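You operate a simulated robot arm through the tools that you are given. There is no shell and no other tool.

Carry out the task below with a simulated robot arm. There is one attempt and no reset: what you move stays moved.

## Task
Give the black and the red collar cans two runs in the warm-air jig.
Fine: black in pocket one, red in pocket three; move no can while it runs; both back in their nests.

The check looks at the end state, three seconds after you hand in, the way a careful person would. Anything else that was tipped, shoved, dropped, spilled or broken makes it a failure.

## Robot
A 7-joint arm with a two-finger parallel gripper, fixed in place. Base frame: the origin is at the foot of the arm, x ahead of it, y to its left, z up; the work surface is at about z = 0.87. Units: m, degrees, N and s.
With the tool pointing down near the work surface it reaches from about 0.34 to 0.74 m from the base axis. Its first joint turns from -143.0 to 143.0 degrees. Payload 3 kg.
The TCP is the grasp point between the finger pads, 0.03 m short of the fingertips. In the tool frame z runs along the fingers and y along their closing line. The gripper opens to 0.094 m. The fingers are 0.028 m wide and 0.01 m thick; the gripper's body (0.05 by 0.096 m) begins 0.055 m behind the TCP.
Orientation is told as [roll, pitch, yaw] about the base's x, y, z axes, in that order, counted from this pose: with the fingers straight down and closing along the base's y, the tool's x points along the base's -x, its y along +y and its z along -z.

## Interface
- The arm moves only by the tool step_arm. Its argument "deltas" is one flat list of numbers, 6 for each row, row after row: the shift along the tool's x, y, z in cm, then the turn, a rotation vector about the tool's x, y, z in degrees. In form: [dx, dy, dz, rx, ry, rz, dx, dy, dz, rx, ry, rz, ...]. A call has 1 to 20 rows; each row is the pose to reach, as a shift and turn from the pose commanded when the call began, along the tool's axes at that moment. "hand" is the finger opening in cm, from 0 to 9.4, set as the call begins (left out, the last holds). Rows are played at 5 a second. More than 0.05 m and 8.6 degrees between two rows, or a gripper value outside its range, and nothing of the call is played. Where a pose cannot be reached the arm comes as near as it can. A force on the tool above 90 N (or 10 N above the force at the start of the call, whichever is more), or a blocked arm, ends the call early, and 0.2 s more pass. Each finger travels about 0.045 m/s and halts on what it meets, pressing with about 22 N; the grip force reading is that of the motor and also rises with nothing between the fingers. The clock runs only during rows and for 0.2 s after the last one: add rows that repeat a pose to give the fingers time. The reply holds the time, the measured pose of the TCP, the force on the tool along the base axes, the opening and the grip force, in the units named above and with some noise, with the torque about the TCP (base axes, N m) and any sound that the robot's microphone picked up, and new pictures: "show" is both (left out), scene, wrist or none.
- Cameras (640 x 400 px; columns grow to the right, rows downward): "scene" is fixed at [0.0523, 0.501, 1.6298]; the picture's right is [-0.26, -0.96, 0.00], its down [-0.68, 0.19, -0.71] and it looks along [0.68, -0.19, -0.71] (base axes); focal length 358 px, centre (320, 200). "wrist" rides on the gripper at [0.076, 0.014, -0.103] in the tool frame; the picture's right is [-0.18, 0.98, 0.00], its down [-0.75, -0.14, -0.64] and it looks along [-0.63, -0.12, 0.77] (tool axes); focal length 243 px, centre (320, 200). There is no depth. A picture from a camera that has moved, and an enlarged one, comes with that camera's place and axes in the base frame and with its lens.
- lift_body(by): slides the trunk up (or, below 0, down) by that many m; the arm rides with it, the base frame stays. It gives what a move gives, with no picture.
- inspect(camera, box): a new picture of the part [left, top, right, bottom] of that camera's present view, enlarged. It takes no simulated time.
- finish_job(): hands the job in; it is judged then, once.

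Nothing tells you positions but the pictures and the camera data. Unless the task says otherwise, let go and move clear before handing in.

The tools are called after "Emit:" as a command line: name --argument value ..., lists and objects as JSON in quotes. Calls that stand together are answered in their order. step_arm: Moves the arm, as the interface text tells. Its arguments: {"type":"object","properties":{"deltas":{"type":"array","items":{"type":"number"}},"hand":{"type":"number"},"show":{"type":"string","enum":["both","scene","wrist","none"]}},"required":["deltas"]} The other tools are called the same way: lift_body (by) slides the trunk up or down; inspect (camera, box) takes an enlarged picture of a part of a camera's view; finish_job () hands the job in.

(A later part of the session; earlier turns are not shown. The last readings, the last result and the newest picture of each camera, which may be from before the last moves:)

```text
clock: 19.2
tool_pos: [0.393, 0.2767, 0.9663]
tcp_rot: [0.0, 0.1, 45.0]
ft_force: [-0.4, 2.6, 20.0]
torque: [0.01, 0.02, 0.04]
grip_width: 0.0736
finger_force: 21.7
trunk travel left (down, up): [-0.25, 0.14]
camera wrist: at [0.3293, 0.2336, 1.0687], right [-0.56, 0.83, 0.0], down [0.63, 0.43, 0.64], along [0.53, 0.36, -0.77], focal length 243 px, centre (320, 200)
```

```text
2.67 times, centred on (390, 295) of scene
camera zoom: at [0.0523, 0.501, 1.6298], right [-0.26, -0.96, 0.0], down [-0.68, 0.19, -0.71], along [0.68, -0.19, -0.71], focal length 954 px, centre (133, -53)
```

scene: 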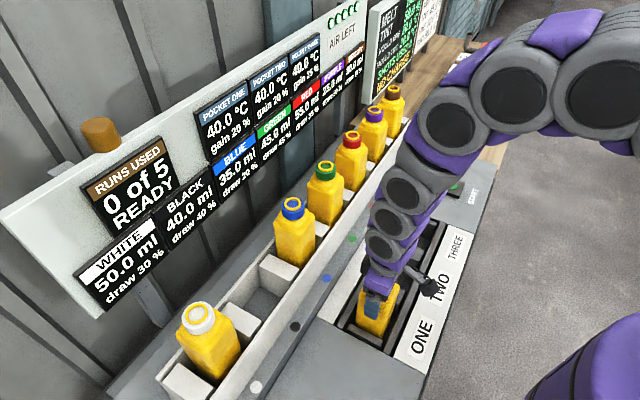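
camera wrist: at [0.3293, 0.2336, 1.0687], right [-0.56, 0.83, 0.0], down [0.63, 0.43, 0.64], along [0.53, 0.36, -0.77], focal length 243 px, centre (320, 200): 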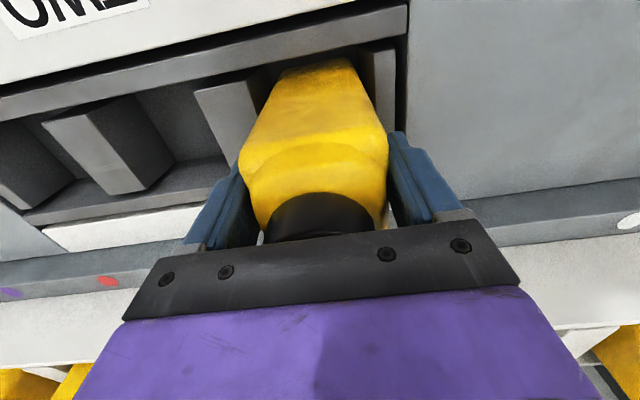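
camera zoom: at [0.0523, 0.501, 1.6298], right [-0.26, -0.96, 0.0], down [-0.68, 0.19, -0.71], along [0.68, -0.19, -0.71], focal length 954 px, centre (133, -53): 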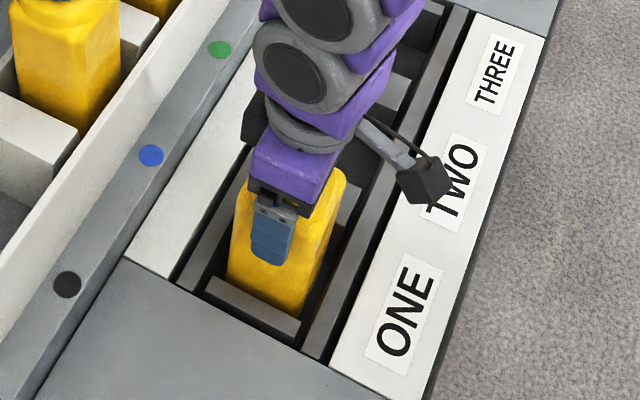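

The can is standing on the pocket floor, with contact force at about 20 N. I'll ease up 0.4 cm to relax the press and then open the fingers.

Emit:
step_arm --deltas '[0, 0, -0.2, 0, 0, 0, 0, 0, -0.4, 0, 0, 0, 0, 0, -0.4, 0, 0, 0]'

Emit:
inspect --camera "wrist" --box '[180, 100, 440, 262]'

```text
clock: 20.0
tool_pos: [0.394, 0.2752, 0.9688]
tcp_rot: [0.0, 0.0, 45.0]
ft_force: [0.0, 0.7, -0.4]
torque: [0.0, 0.0, -0.02]
grip_width: 0.074
finger_force: 22.4
trunk travel left (down, up): [-0.25, 0.14]
camera wrist: at [0.3299, 0.2327, 1.0717], right [-0.56, 0.83, 0.0], down [0.63, 0.43, 0.64], along [0.53, 0.36, -0.77], focal length 243 px, centre (320, 200)
```

scene: 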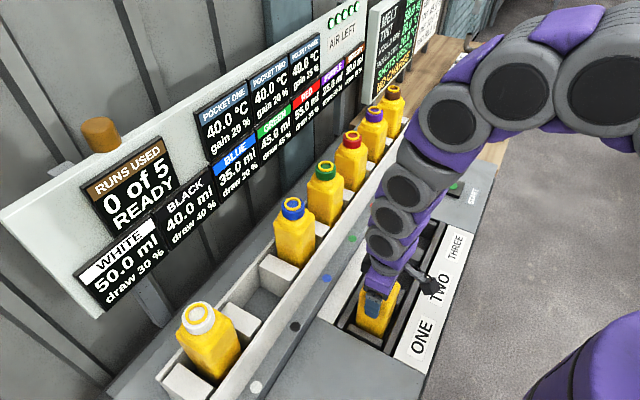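
wrist: 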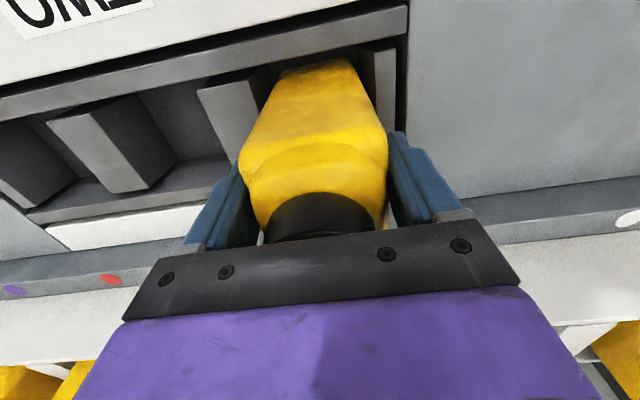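

```text
2.46 times, centred on (310, 181) of wrist
camera zoom: at [0.3299, 0.2327, 1.0717], right [-0.56, 0.83, 0.0], down [0.63, 0.43, 0.64], along [0.53, 0.36, -0.77], focal length 597 px, centre (345, 247)
```

zoom: 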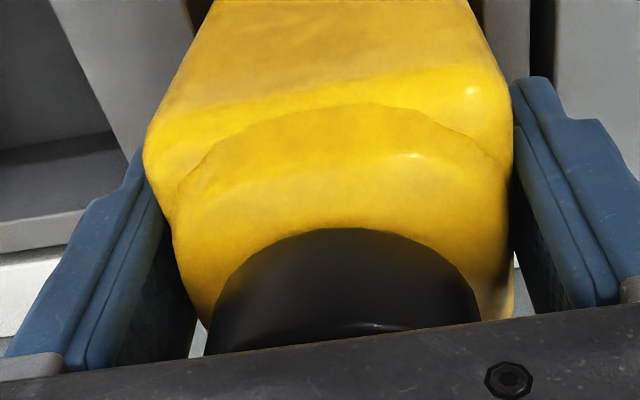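

The force is back to zero. I'll open the fingers and then rise straight up.

Emit:
step_arm --deltas '[0, 0, 0, 0, 0, 0, 0, 0, 0, 0, 0, 0, 0, 0, 0, 0, 0, 0, 0, 0, 0, 0, 0, 0, 0, 0, -1, 0, 0, 0, 0, 0, -3, 0, 0, 0, 0, 0, -6, 0, 0, 0, 0, 0, -9, 0, 0, 0, 0, 0, -13, 0, 0, 0, 0, 0, -17, 0, 0, 0, 0, 0, -20, 0, 0, 0, 0, 0, -23, 0, 0, 0, 0, 0, -23, 0, 0, 0]' --hand 9.4

Emit:
inspect --camera "scene" --box '[310, 220, 470, 370]'

Emit:
inspect --camera "wrist" --box '[220, 20, 420, 145]'

```text
clock: 22.8
tool_pos: [0.3963, 0.2776, 1.2001]
tcp_rot: [0.1, -0.1, 45.0]
ft_force: [0.2, 0.4, -0.1]
torque: [-0.02, -0.01, -0.02]
grip_width: 0.0939
finger_force: 0.0
trunk travel left (down, up): [-0.25, 0.14]
camera wrist: at [0.3324, 0.2349, 1.303], right [-0.56, 0.83, 0.0], down [0.63, 0.43, 0.64], along [0.53, 0.36, -0.77], focal length 243 px, centre (320, 200)
```

scene: 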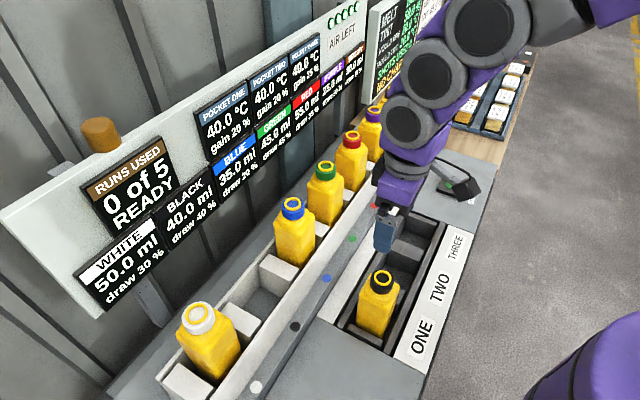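
wrist: 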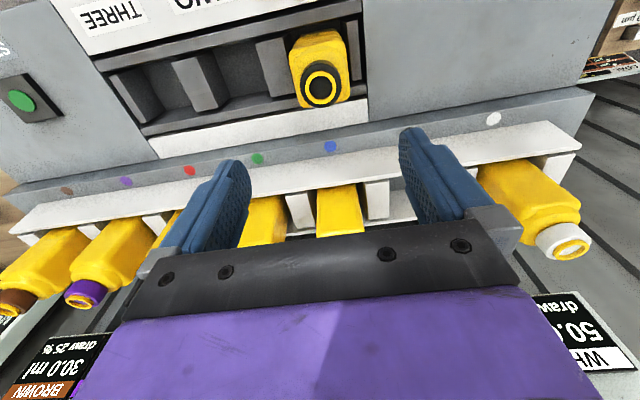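

```text
2.67 times, centred on (390, 295) of scene
camera zoom: at [0.0523, 0.501, 1.6298], right [-0.26, -0.96, 0.0], down [-0.68, 0.19, -0.71], along [0.68, -0.19, -0.71], focal length 954 px, centre (133, -53)
```

zoom: 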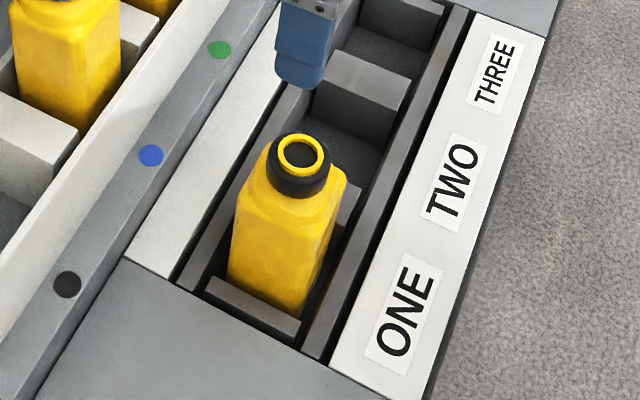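

```text
3.20 times, centred on (320, 82) of wrist
camera zoom: at [0.3324, 0.2349, 1.303], right [-0.56, 0.83, 0.0], down [0.63, 0.43, 0.64], along [0.53, 0.36, -0.77], focal length 776 px, centre (320, 576)
```

zoom: 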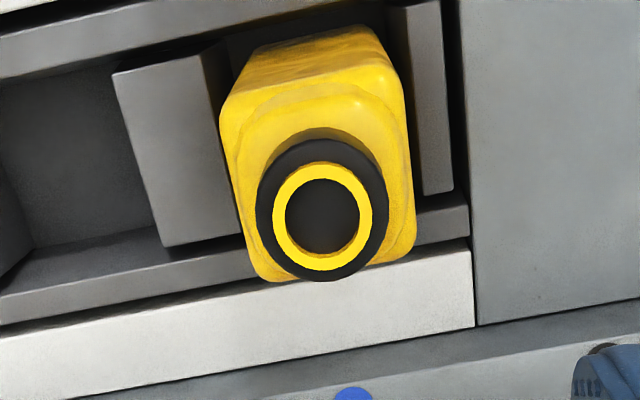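

Black stands upright in pocket one. Next is red, starting with a move along the jig to above pocket three to check that pocket from overhead.

Emit:
step_arm --deltas '[0, -4, 0, 0, 0, 0, 0, -8, 0, 0, 0, 0, 0, -12, 0, 0, 0, 0, 0, -16, 0, 0, 0, 0, 0, -20, 0, 0, 0, 0, 0, -24, 0, 0, 0, 0, 0, -27.3, 0, 0, 0, 0, 0, -27.3, 0, 0, 0, 0]'

Emit:
inspect --camera "wrist" --box '[220, 10, 420, 135]'

```text
clock: 24.6
tool_pos: [0.5861, 0.0817, 1.1972]
tcp_rot: [0.0, -0.1, 45.1]
ft_force: [0.4, 1.7, -0.4]
torque: [0.02, 0.01, 0.01]
grip_width: 0.0939
finger_force: 0.0
trunk travel left (down, up): [-0.25, 0.14]
camera wrist: at [0.5223, 0.0388, 1.3007], right [-0.56, 0.83, 0.0], down [0.63, 0.43, 0.64], along [0.53, 0.36, -0.77], focal length 243 px, centre (320, 200)
```

scene: 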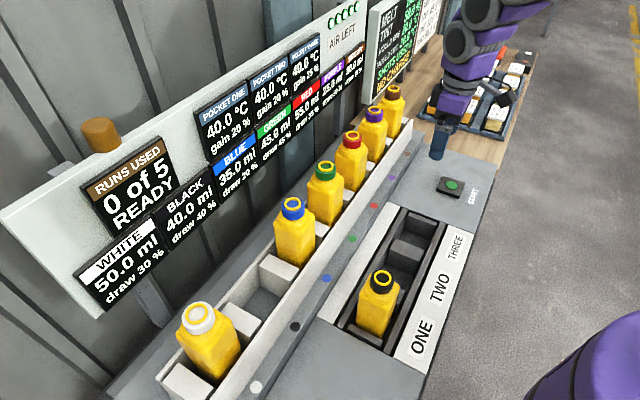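
wrist: 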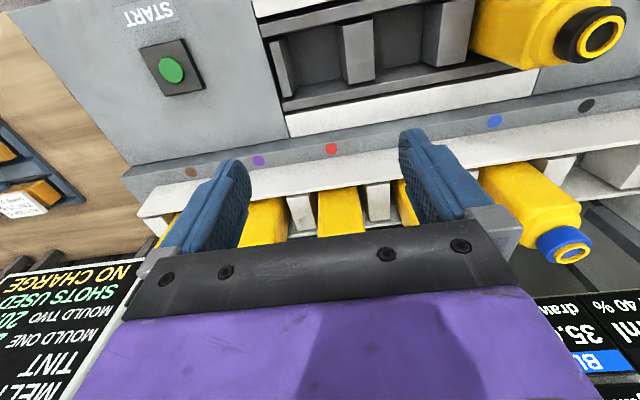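

```text
3.20 times, centred on (320, 72) of wrist
camera zoom: at [0.5223, 0.0388, 1.3007], right [-0.56, 0.83, 0.0], down [0.63, 0.43, 0.64], along [0.53, 0.36, -0.77], focal length 776 px, centre (320, 608)
```

zoom: 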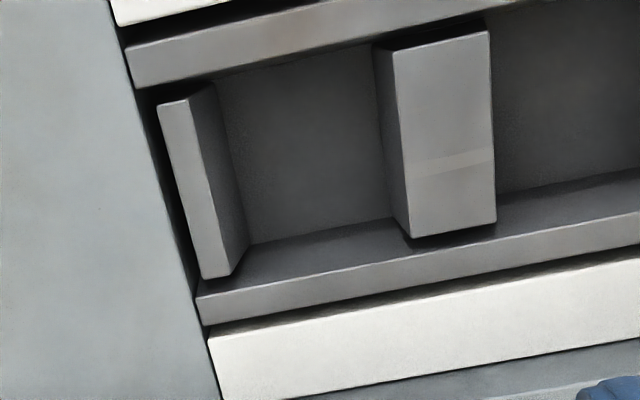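

Pocket three is empty, with its centre near (0.590, 0.077). Red stands straight behind it at about (0.738, 0.229), close to the reach limit, so I'll move outward at safe height and see how far the arm gets.

Emit:
step_arm --deltas '[-4, -0.1, 0, 0, 0, 0, -8, -0.2, 0, 0, 0, 0, -12, -0.3, 0, 0, 0, 0, -15, -0.33, 0, 0, 0, 0, -18, -0.33, 0, 0, 0, 0, -21.2, -0.33, 0, 0, 0, 0, -21.2, -0.33, 0, 0, 0, 0]'

Emit:
inspect --camera "wrist" --box '[220, 30, 420, 155]'

```text
clock: 26.2
tool_pos: [0.7165, 0.2055, 1.1973]
tcp_rot: [0.1, 0.0, 45.0]
ft_force: [1.1, -1.2, -0.7]
torque: [-0.04, -0.02, 0.02]
grip_width: 0.0937
finger_force: 0.0
out of reach, approached as far as the arm can: row 6, 7
trunk travel left (down, up): [-0.25, 0.14]
camera wrist: at [0.6529, 0.1625, 1.3003], right [-0.56, 0.83, 0.0], down [0.63, 0.43, 0.64], along [0.53, 0.36, -0.77], focal length 243 px, centre (320, 200)
```

scene: 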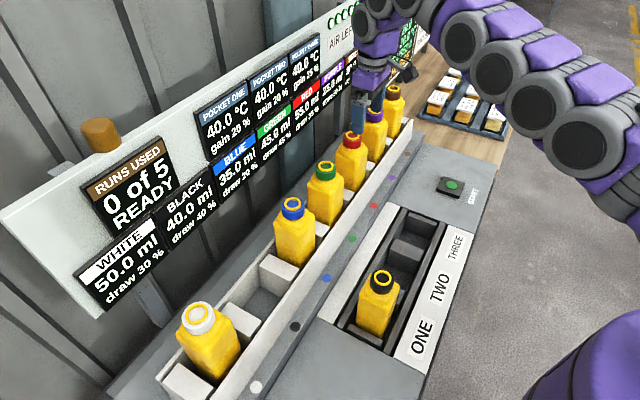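
wrist: 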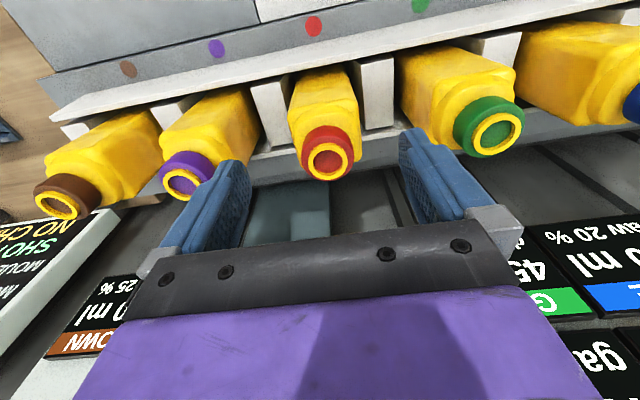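

```text
3.20 times, centred on (320, 92) of wrist
camera zoom: at [0.6529, 0.1625, 1.3003], right [-0.56, 0.83, 0.0], down [0.63, 0.43, 0.64], along [0.53, 0.36, -0.77], focal length 776 px, centre (320, 544)
```

zoom: 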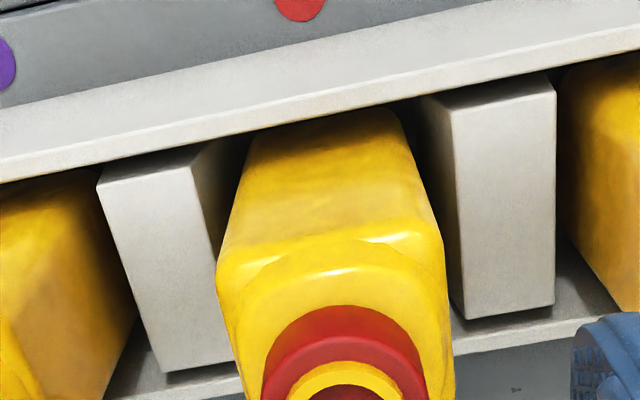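

The tool-down pose stops about 2.6 cm short of red. If I tilt the tool 15° about its closing line, the pads stay parallel to the can's flat sides and the arm gains reach, so I'll try that at this safe height.

Emit:
step_arm --deltas '[0, 0, 0, 0, -4, 0, 0, 0, 0, 0, -8, 0, 0, 0, 0, 0, -12, 0, 0, 0, 0, 0, -15, 0, 0, 0, 0, 0, -15, 0, 0, 0, 0, 0, -15, 0]'

Emit:
inspect --camera "wrist" --box '[220, 80, 420, 205]'

```text
clock: 27.6
tool_pos: [0.7147, 0.2055, 1.1978]
tcp_rot: [0.0, -15.0, 45.0]
ft_force: [0.2, 0.5, -0.1]
torque: [0.03, 0.01, 0.0]
grip_width: 0.094
finger_force: 0.0
trunk travel left (down, up): [-0.25, 0.14]
camera wrist: at [0.6333, 0.1465, 1.2776], right [-0.57, 0.82, 0.05], down [0.5, 0.3, 0.82], along [0.65, 0.49, -0.58], focal length 243 px, centre (320, 200)
```

scene: 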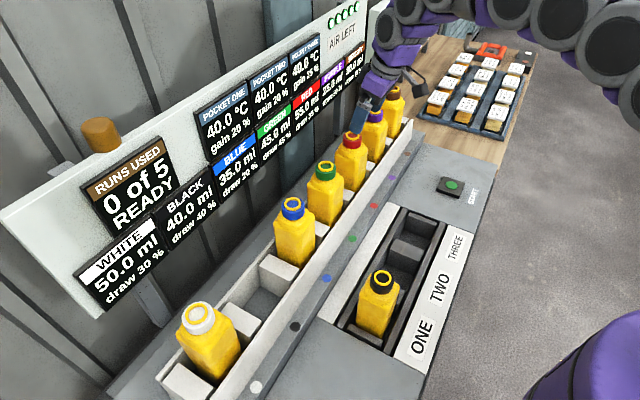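
wrist: 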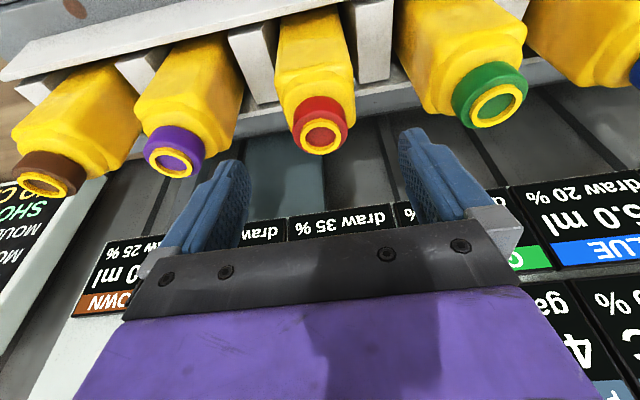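

```text
3.20 times, centred on (320, 142) of wrist
camera zoom: at [0.6333, 0.1465, 1.2776], right [-0.57, 0.82, 0.05], down [0.5, 0.3, 0.82], along [0.65, 0.49, -0.58], focal length 776 px, centre (320, 384)
```

zoom: 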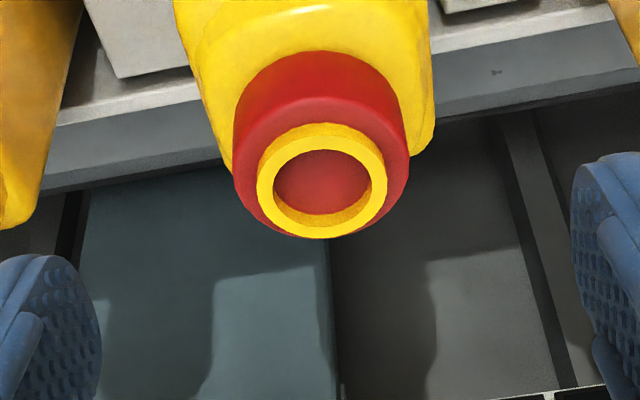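

The tilt worked, and red sits at about (0.738, 0.229). I'll move 3.3 cm further out and then down 6 cm so the open fingers straddle the red collar.

Emit:
step_arm --deltas '[-1.59, 0, 0.43, 0, 0, 0, -3.18, 0, 0.853, 0, 0, 0, -3.18, 0, 0.853, 0, 0, 0, -2.404, 0, 3.751, 0, 0, 0, -1.627, 0, 6.649, 0, 0, 0, -1.627, 0, 6.649, 0, 0, 0]' --hand 9.4

Emit:
inspect --camera "wrist" --box '[220, 100, 420, 225]'

Emit:
inspect --camera "scene" --box '[290, 60, 450, 180]'

```text
clock: 29.0
tool_pos: [0.736, 0.2289, 1.1376]
tcp_rot: [0.0, -15.0, 45.0]
ft_force: [-0.4, 0.9, 0.6]
torque: [-0.02, 0.04, 0.04]
grip_width: 0.0942
finger_force: 0.1
trunk travel left (down, up): [-0.25, 0.14]
camera wrist: at [0.6558, 0.1702, 1.217], right [-0.57, 0.82, 0.05], down [0.5, 0.3, 0.82], along [0.65, 0.49, -0.58], focal length 243 px, centre (320, 200)
```

scene: 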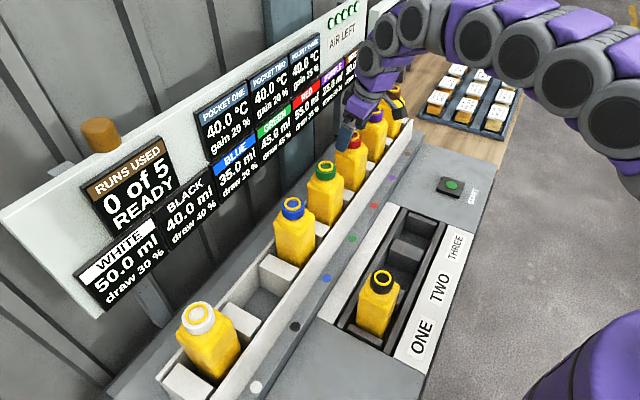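
wrist: 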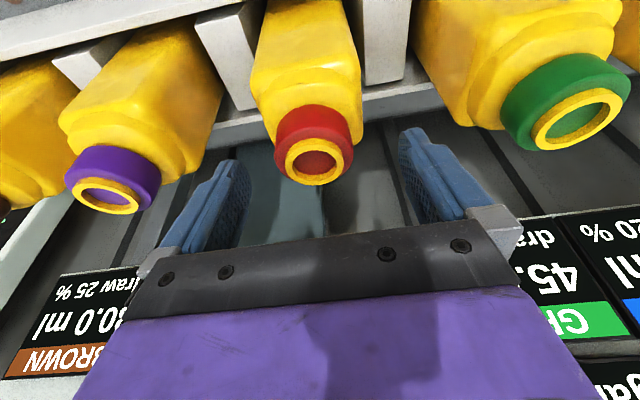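

```text
3.20 times, centred on (320, 162) of wrist
camera zoom: at [0.6558, 0.1702, 1.217], right [-0.57, 0.82, 0.05], down [0.5, 0.3, 0.82], along [0.65, 0.49, -0.58], focal length 776 px, centre (320, 320)
```

zoom: 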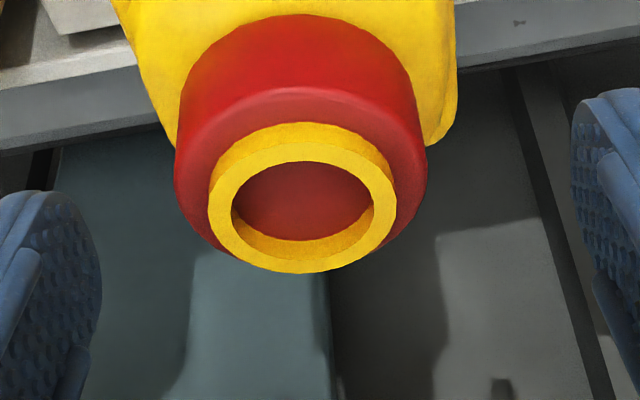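

```text
3.33 times, centred on (370, 120) of scene
camera zoom: at [0.0523, 0.501, 1.6298], right [-0.26, -0.96, 0.0], down [-0.68, 0.19, -0.71], along [0.68, -0.19, -0.71], focal length 1192 px, centre (153, 467)
```

zoom: 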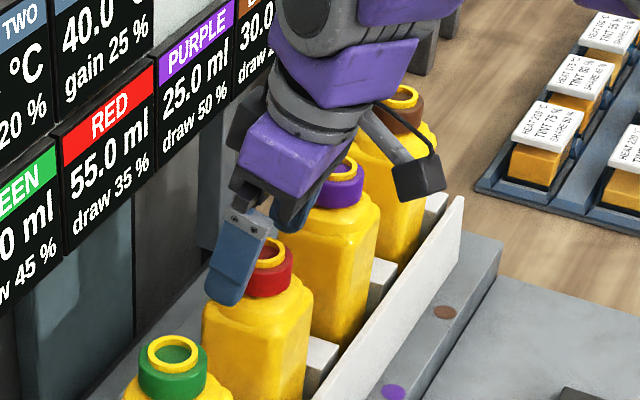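

The fingers straddle the red collar with about 1.5 mm offset. I'll correct it and lower another 6 cm to the gripping height.

Emit:
step_arm --deltas '[-0.19, -0.15, 0.05, 0, 0, 0, 0.328, -0.15, 1.982, 0, 0, 0, 0.845, -0.15, 3.914, 0, 0, 0, 1.363, -0.15, 5.846, 0, 0, 0, 1.363, -0.15, 5.846, 0, 0, 0]' --hand 9.4

Emit:
inspect --camera "wrist" --box '[180, 60, 460, 235]'

Emit:
inspect --camera "scene" --box '[290, 60, 450, 180]'

```text
clock: 30.2
tool_pos: [0.7395, 0.2305, 1.0787]
tcp_rot: [0.0, -15.1, 45.0]
ft_force: [-1.0, -1.1, -0.4]
torque: [0.01, -0.01, 0.01]
grip_width: 0.0941
finger_force: 0.0
trunk travel left (down, up): [-0.25, 0.14]
camera wrist: at [0.6591, 0.1713, 1.1588], right [-0.57, 0.82, 0.05], down [0.5, 0.3, 0.82], along [0.65, 0.49, -0.58], focal length 243 px, centre (320, 200)
```

scene: 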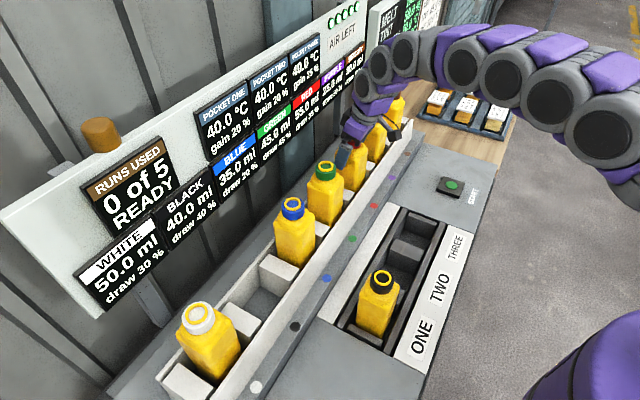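
wrist: 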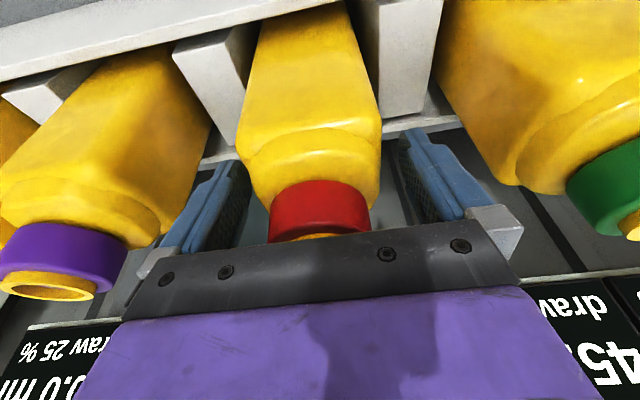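

```text
2.29 times, centred on (320, 148) of wrist
camera zoom: at [0.6591, 0.1713, 1.1588], right [-0.57, 0.82, 0.05], down [0.5, 0.3, 0.82], along [0.65, 0.49, -0.58], focal length 555 px, centre (320, 320)
```

zoom: 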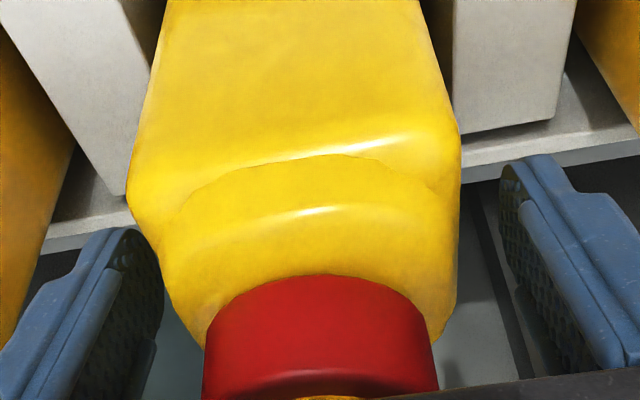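

```text
3.33 times, centred on (370, 120) of scene
camera zoom: at [0.0523, 0.501, 1.6298], right [-0.26, -0.96, 0.0], down [-0.68, 0.19, -0.71], along [0.68, -0.19, -0.71], focal length 1192 px, centre (153, 467)
```

zoom: 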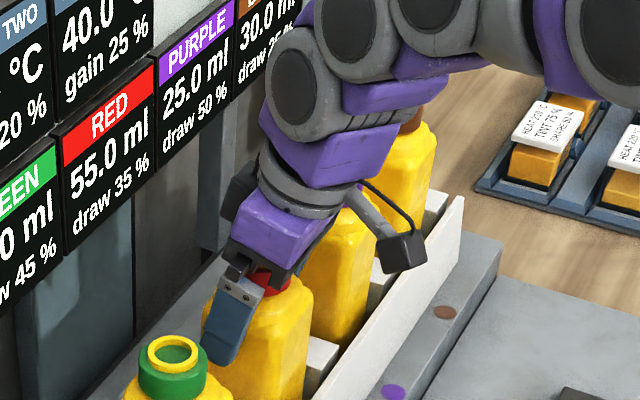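

The fingers bracket the red can's upper body with the same clearance I had on black. Now I'll close the grip.

Emit:
step_arm --deltas '[0, 0, 0, 0, 0, 0, 0, 0, 0, 0, 0, 0, 0, 0, 0, 0, 0, 0, 0, 0, 0, 0, 0, 0, 0, 0, 0, 0, 0, 0, 0, 0, 0, 0, 0, 0]' --hand 4.0

Emit:
inspect --camera "wrist" --box '[180, 60, 460, 235]'

```text
clock: 31.6
tool_pos: [0.741, 0.231, 1.0791]
tcp_rot: [0.0, -14.9, 45.0]
ft_force: [0.0, 0.4, -0.1]
torque: [0.02, -0.02, -0.01]
grip_width: 0.0739
finger_force: 22.2
trunk travel left (down, up): [-0.25, 0.14]
camera wrist: at [0.6596, 0.1713, 1.1585], right [-0.57, 0.82, 0.05], down [0.5, 0.3, 0.82], along [0.65, 0.49, -0.58], focal length 243 px, centre (320, 200)
```

scene: 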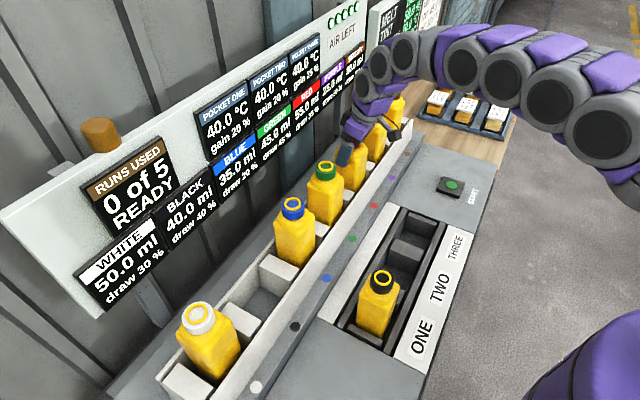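
wrist: 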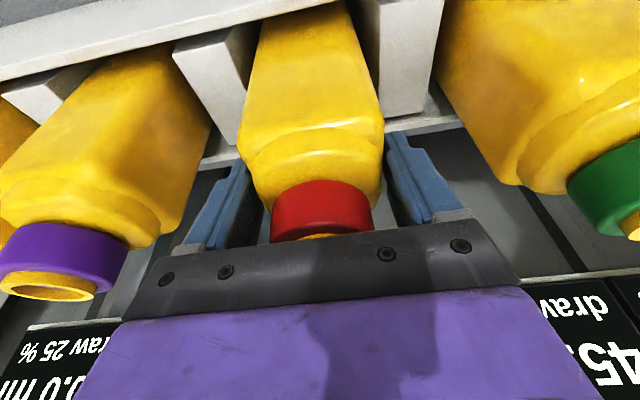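

```text
2.29 times, centred on (320, 148) of wrist
camera zoom: at [0.6596, 0.1713, 1.1585], right [-0.57, 0.82, 0.05], down [0.5, 0.3, 0.82], along [0.65, 0.49, -0.58], focal length 555 px, centre (320, 320)
```

zoom: 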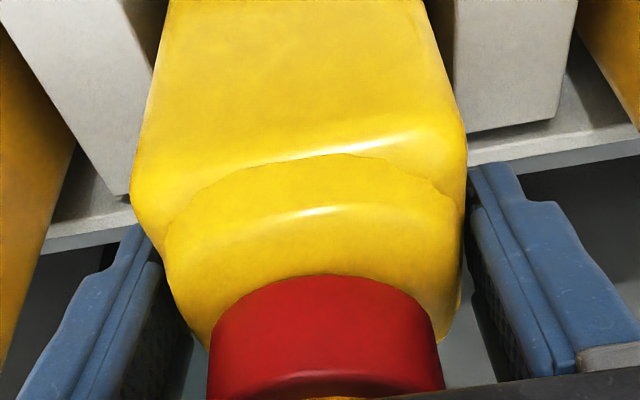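

Red is gripped at the same 0.074 m width. I'll lift it 12 cm straight up in the base frame, keeping the tool tilt so the can stays vertical.

Emit:
step_arm --deltas '[-0.259, 0, -0.966, 0, 0, 0, -0.776, 0, -2.898, 0, 0, 0, -1.424, 0, -5.313, 0, 0, 0, -2.07, 0, -7.727, 0, 0, 0, -2.717, 0, -10.142, 0, 0, 0, -3.106, 0, -11.591, 0, 0, 0, -3.106, 0, -11.591, 0, 0, 0]'

Emit:
inspect --camera "scene" --box '[290, 60, 450, 180]'

```text
clock: 33.2
tool_pos: [0.7409, 0.2299, 1.1968]
tcp_rot: [0.2, -14.9, 44.9]
ft_force: [0.5, 0.1, -0.9]
torque: [-0.01, -0.02, 0.01]
grip_width: 0.0736
finger_force: 22.2
trunk travel left (down, up): [-0.25, 0.14]
camera wrist: at [0.6603, 0.1705, 1.2774], right [-0.57, 0.82, 0.05], down [0.5, 0.3, 0.81], along [0.65, 0.49, -0.58], focal length 243 px, centre (320, 200)
```

scene: 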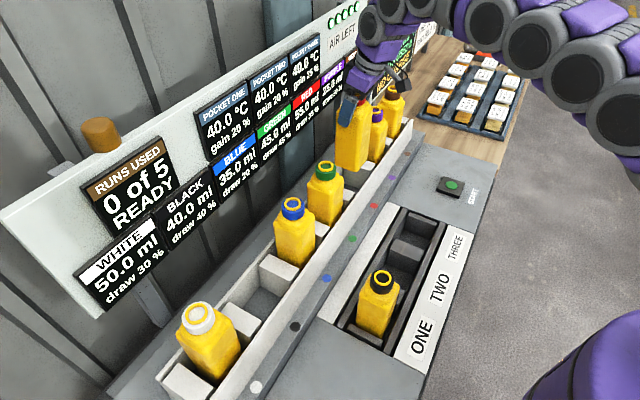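
wrist: 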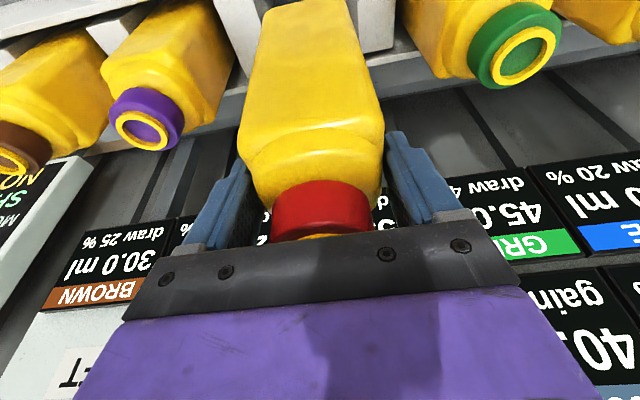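

```text
3.33 times, centred on (370, 120) of scene
camera zoom: at [0.0523, 0.501, 1.6298], right [-0.26, -0.96, 0.0], down [-0.68, 0.19, -0.71], along [0.68, -0.19, -0.71], focal length 1192 px, centre (153, 467)
```

zoom: 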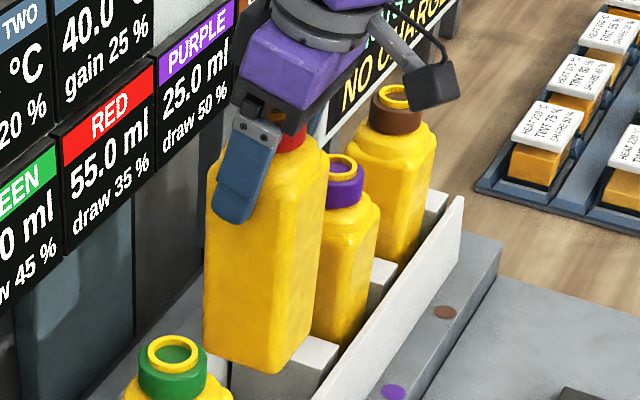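

Red hangs vertical and clear of the rail. I'll move it straight in over pocket three, holding the height and the tilt.

Emit:
step_arm --deltas '[2.06, 0, -0.553, 0, 0, 0, 5.155, 0, -1.383, 0, 0, 0, 8.66, 0, -2.323, 0, 0, 0, 12.17, -0.1, -3.263, 0, 0, 0, 15.47, -0.2, -4.148, 0, 0, 0, 18.56, -0.2, -4.977, 0, 0, 0, 20.62, -0.2, -5.53, 0, 0, 0, 20.62, -0.2, -5.53, 0, 0, 0]'

Emit:
inspect --camera "scene" --box '[340, 140, 500, 260]'

Emit:
inspect --camera "wrist" --box '[180, 0, 460, 175]'

```text
clock: 35.0
tool_pos: [0.5949, 0.0773, 1.1978]
tcp_rot: [0.1, -15.0, 45.0]
ft_force: [-0.2, 0.1, -0.2]
torque: [-0.01, 0.0, -0.03]
grip_width: 0.0738
finger_force: 21.9
trunk travel left (down, up): [-0.25, 0.14]
camera wrist: at [0.514, 0.018, 1.2773], right [-0.57, 0.82, 0.05], down [0.5, 0.3, 0.81], along [0.65, 0.49, -0.58], focal length 243 px, centre (320, 200)
```

scene: 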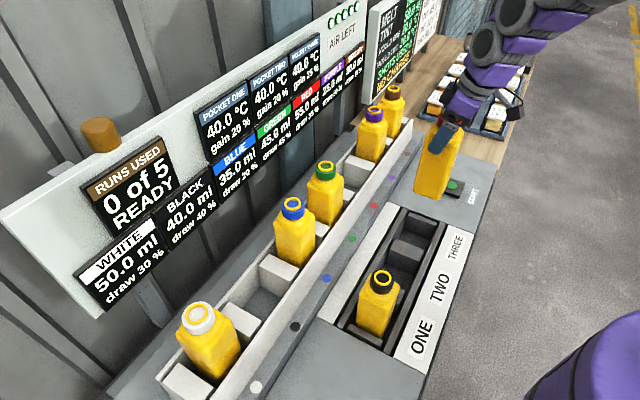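
wrist: 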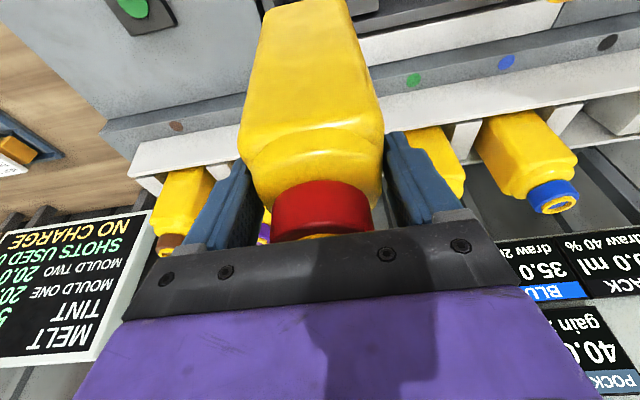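

```text
3.33 times, centred on (420, 200) of scene
camera zoom: at [0.0523, 0.501, 1.6298], right [-0.26, -0.96, 0.0], down [-0.68, 0.19, -0.71], along [0.68, -0.19, -0.71], focal length 1192 px, centre (-13, 200)
```

zoom: 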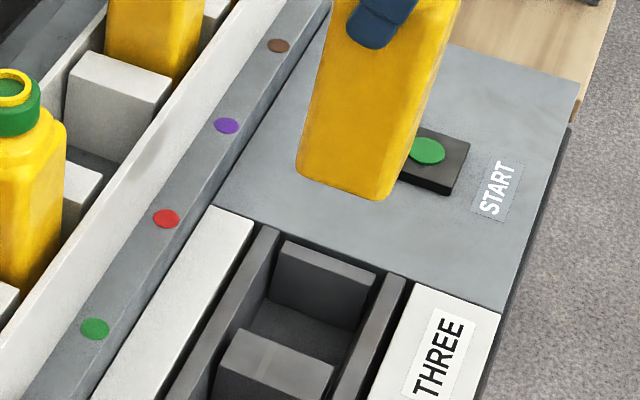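

```text
2.29 times, centred on (320, 88) of wrist
camera zoom: at [0.514, 0.018, 1.2773], right [-0.57, 0.82, 0.05], down [0.5, 0.3, 0.81], along [0.65, 0.49, -0.58], focal length 555 px, centre (320, 457)
```

zoom: 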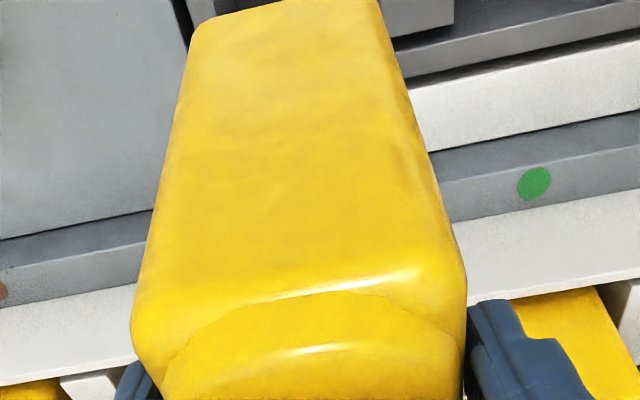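

The can is above pocket three. I'll lower it 9 cm, keeping it above the jig, and check the alignment.

Emit:
step_arm --deltas '[0.65, 0, 2.415, 0, 0, 0, 1.294, 0, 4.83, 0, 0, 0, 1.94, 0, 7.245, 0, 0, 0, 2.33, 0, 8.694, 0, 0, 0, 2.33, 0, 8.694, 0, 0, 0, 2.33, 0, 8.694, 0, 0, 0]'

Emit:
inspect --camera "scene" --box '[340, 160, 500, 280]'

Emit:
inspect --camera "wrist" --box '[180, 0, 460, 175]'

```text
clock: 36.4
tool_pos: [0.5899, 0.0772, 1.1078]
tcp_rot: [-0.1, -15.0, 45.0]
ft_force: [0.2, -0.9, -1.2]
torque: [0.02, 0.01, 0.02]
grip_width: 0.0739
finger_force: 21.7
trunk travel left (down, up): [-0.25, 0.14]
camera wrist: at [0.5095, 0.0174, 1.1868], right [-0.57, 0.82, 0.05], down [0.5, 0.3, 0.81], along [0.65, 0.49, -0.58], focal length 243 px, centre (320, 200)
```

scene: 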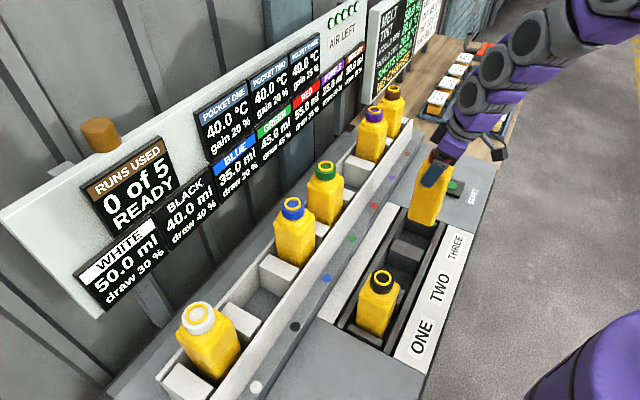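
wrist: 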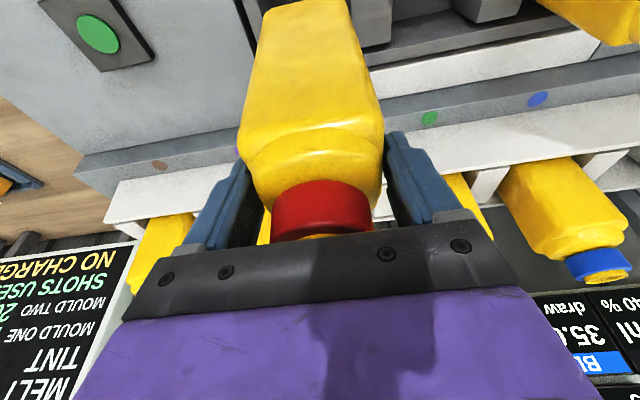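

```text
3.33 times, centred on (420, 220) of scene
camera zoom: at [0.0523, 0.501, 1.6298], right [-0.26, -0.96, 0.0], down [-0.68, 0.19, -0.71], along [0.68, -0.19, -0.71], focal length 1192 px, centre (-13, 133)
```

zoom: 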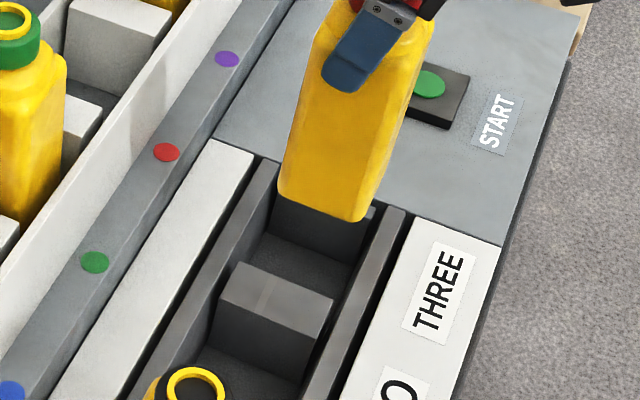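

```text
2.29 times, centred on (320, 88) of wrist
camera zoom: at [0.5095, 0.0174, 1.1868], right [-0.57, 0.82, 0.05], down [0.5, 0.3, 0.81], along [0.65, 0.49, -0.58], focal length 555 px, centre (320, 457)
```

zoom: 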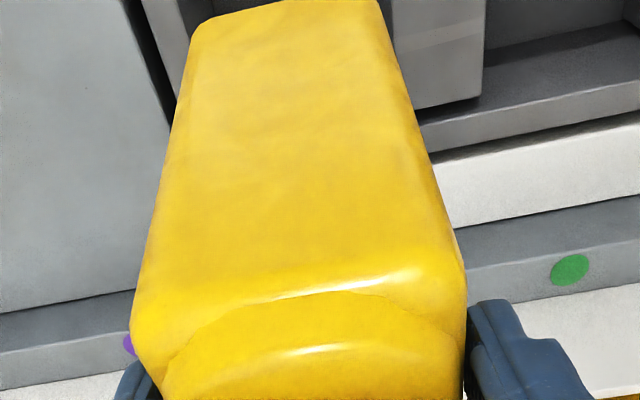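

Alignment looks right, with the tool at (0.590, 0.077) directly over the pocket centre. I'll lower most of the way into the pocket next.

Emit:
step_arm --deltas '[0.518, 0, 1.932, 0, 0, 0, 1.035, 0, 3.864, 0, 0, 0, 1.553, 0, 5.796, 0, 0, 0, 2.07, 0, 7.728, 0, 0, 0, 2.329, 0, 8.694, 0, 0, 0, 2.588, 0, 9.66, 0, 0, 0, 2.588, 0, 9.66, 0, 0, 0]'

Emit:
inspect --camera "scene" --box '[340, 160, 500, 280]'

Emit:
inspect --camera "wrist" --box '[180, 0, 460, 175]'

```text
clock: 38.0
tool_pos: [0.5899, 0.0769, 1.0069]
tcp_rot: [-0.1, -15.0, 44.9]
ft_force: [-0.4, 0.1, -0.7]
torque: [0.02, -0.02, -0.02]
grip_width: 0.0739
finger_force: 21.7
trunk travel left (down, up): [-0.25, 0.14]
camera wrist: at [0.5089, 0.0172, 1.0873], right [-0.57, 0.82, 0.05], down [0.5, 0.3, 0.82], along [0.65, 0.49, -0.58], focal length 243 px, centre (320, 200)
```

scene: 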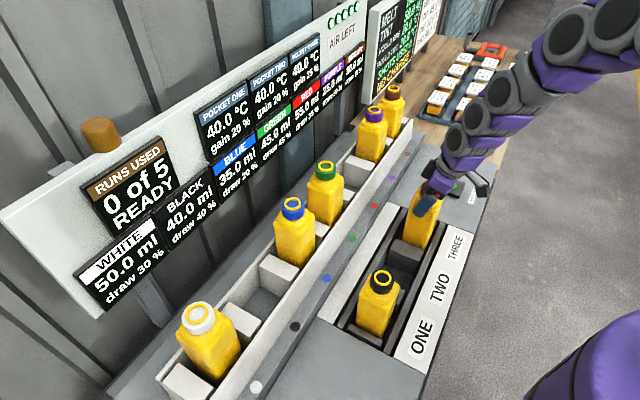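
wrist: 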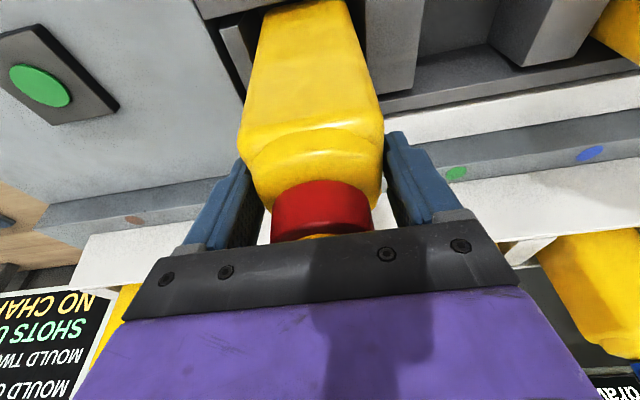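

```text
3.33 times, centred on (420, 220) of scene
camera zoom: at [0.0523, 0.501, 1.6298], right [-0.26, -0.96, 0.0], down [-0.68, 0.19, -0.71], along [0.68, -0.19, -0.71], focal length 1192 px, centre (-13, 133)
```

zoom: 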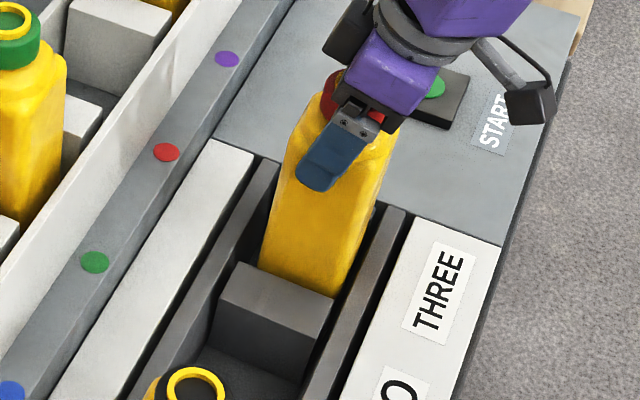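

```text
2.29 times, centred on (320, 88) of wrist
camera zoom: at [0.5089, 0.0172, 1.0873], right [-0.57, 0.82, 0.05], down [0.5, 0.3, 0.82], along [0.65, 0.49, -0.58], focal length 555 px, centre (320, 457)
```

zoom: 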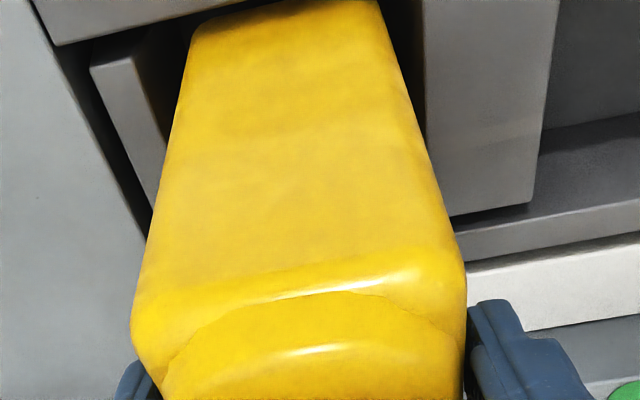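

The can is between the separators with no contact force. I'll lower the last 3 cm gently.

Emit:
step_arm --deltas '[0.259, 0, 0.966, 0, 0, 0, 0.466, 0, 1.739, 0, 0, 0, 0.595, 0, 2.222, 0, 0, 0, 0.673, 0, 2.512, 0, 0, 0, 0.725, 0, 2.705, 0, 0, 0, 0.763, 0, 2.85, 0, 0, 0, 0.763, 0, 2.85, 0, 0, 0]'

```text
clock: 39.6
tool_pos: [0.5911, 0.0775, 0.9801]
tcp_rot: [0.0, -15.1, 44.9]
ft_force: [1.2, -0.8, 13.7]
torque: [0.07, 0.19, -0.02]
grip_width: 0.0736
finger_force: 22.4
trunk travel left (down, up): [-0.25, 0.14]
camera wrist: at [0.5099, 0.0176, 1.0597], right [-0.57, 0.82, 0.05], down [0.5, 0.3, 0.82], along [0.66, 0.49, -0.58], focal length 243 px, centre (320, 200)
```

scene: 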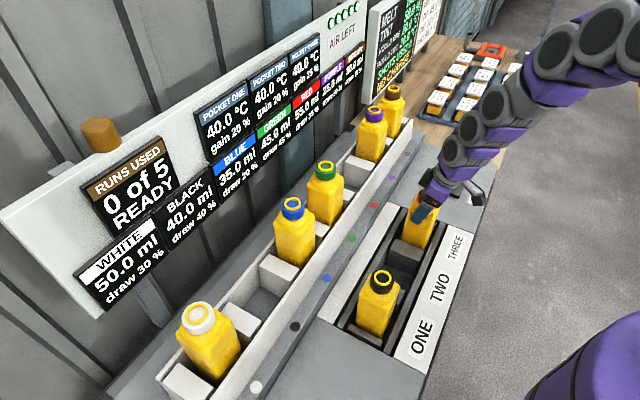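
wrist: 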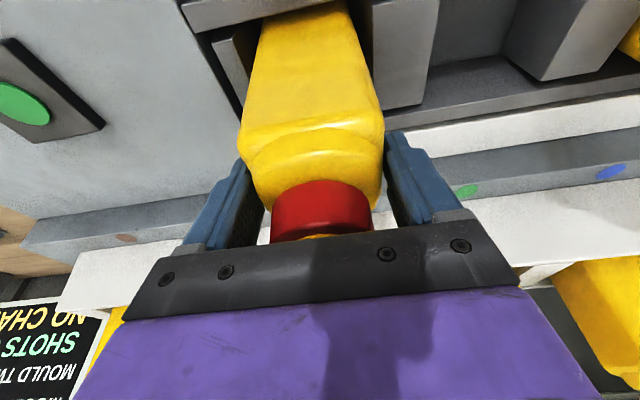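

The can is on the floor at about 14 N contact. I'll ease off, open the fingers and rise straight up.

Emit:
step_arm --deltas '[-0.026, 0, -0.097, 0, 0, 0, -0.057, 0, -0.213, 0, 0, 0, -0.057, 0, -0.213, 0, 0, 0]' --show "none"

Emit:
step_arm --deltas '[0, 0, 0, 0, 0, 0, 0, 0, 0, 0, 0, 0, 0, 0, 0, 0, 0, 0, 0, 0, 0, 0, 0, 0, -0.259, 0, -0.966, 0, 0, 0, -0.776, 0, -2.898, 0, 0, 0, -1.553, 0, -5.796, 0, 0, 0, -2.588, 0, -9.66, 0, 0, 0, -3.623, 0, -13.524, 0, 0, 0, -4.658, 0, -17.388, 0, 0, 0, -5.694, 0, -21.252, 0, 0, 0, -5.694, 0, -21.252, 0, 0, 0]' --hand 9.4

Emit:
inspect --camera "scene" --box '[320, 170, 480, 370]'

Emit:
inspect --camera "wrist" --box '[180, 0, 460, 175]'

```text
clock: 40.4
tool_pos: [0.5913, 0.078, 0.9793]
tcp_rot: [0.2, -15.0, 45.0]
ft_force: [0.9, 0.4, -0.9]
torque: [0.0, 0.02, -0.01]
grip_width: 0.0739
finger_force: 22.2
trunk travel left (down, up): [-0.25, 0.14]
```

```text
clock: 43.0
tool_pos: [0.5936, 0.0769, 1.2007]
tcp_rot: [0.1, -15.0, 45.1]
ft_force: [0.6, 0.8, 0.5]
torque: [0.02, -0.01, -0.03]
grip_width: 0.0941
finger_force: 0.1
trunk travel left (down, up): [-0.25, 0.14]
camera wrist: at [0.5133, 0.0173, 1.2808], right [-0.57, 0.82, 0.05], down [0.5, 0.3, 0.81], along [0.65, 0.49, -0.58], focal length 243 px, centre (320, 200)
```

scene: 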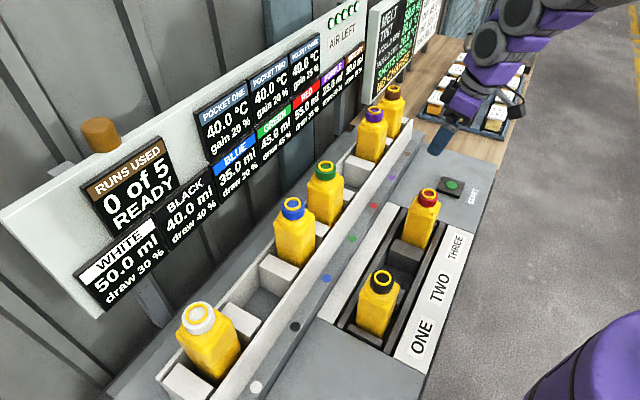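
wrist: 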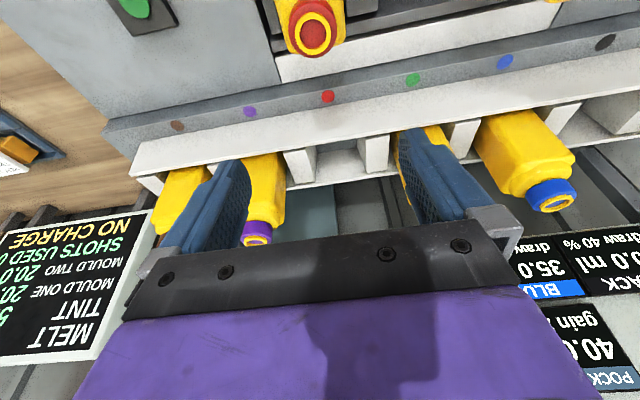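

```text
2.00 times, centred on (400, 270) of scene
camera zoom: at [0.0523, 0.501, 1.6298], right [-0.26, -0.96, 0.0], down [-0.68, 0.19, -0.71], along [0.68, -0.19, -0.71], focal length 715 px, centre (160, 60)
```

zoom: 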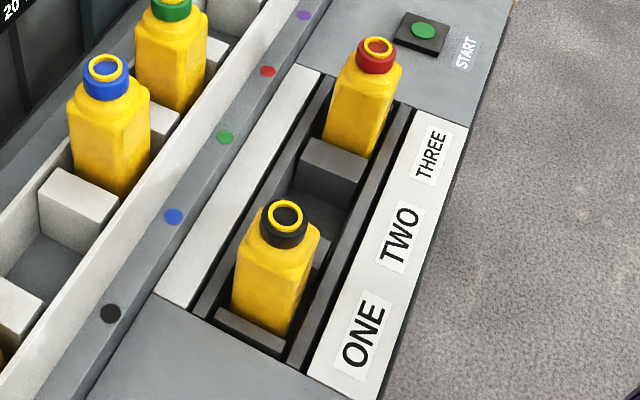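

```text
2.29 times, centred on (320, 88) of wrist
camera zoom: at [0.5133, 0.0173, 1.2808], right [-0.57, 0.82, 0.05], down [0.5, 0.3, 0.81], along [0.65, 0.49, -0.58], focal length 555 px, centre (320, 457)
```

zoom: 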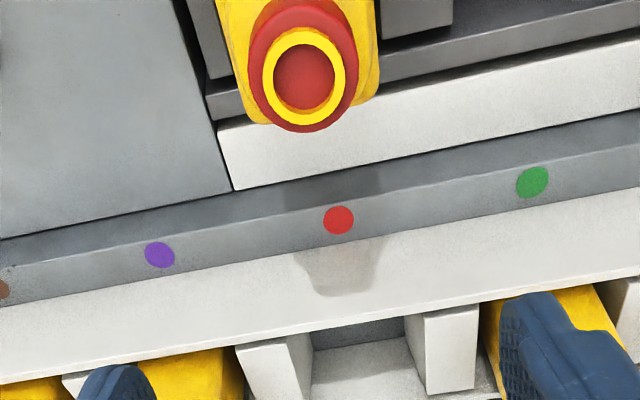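

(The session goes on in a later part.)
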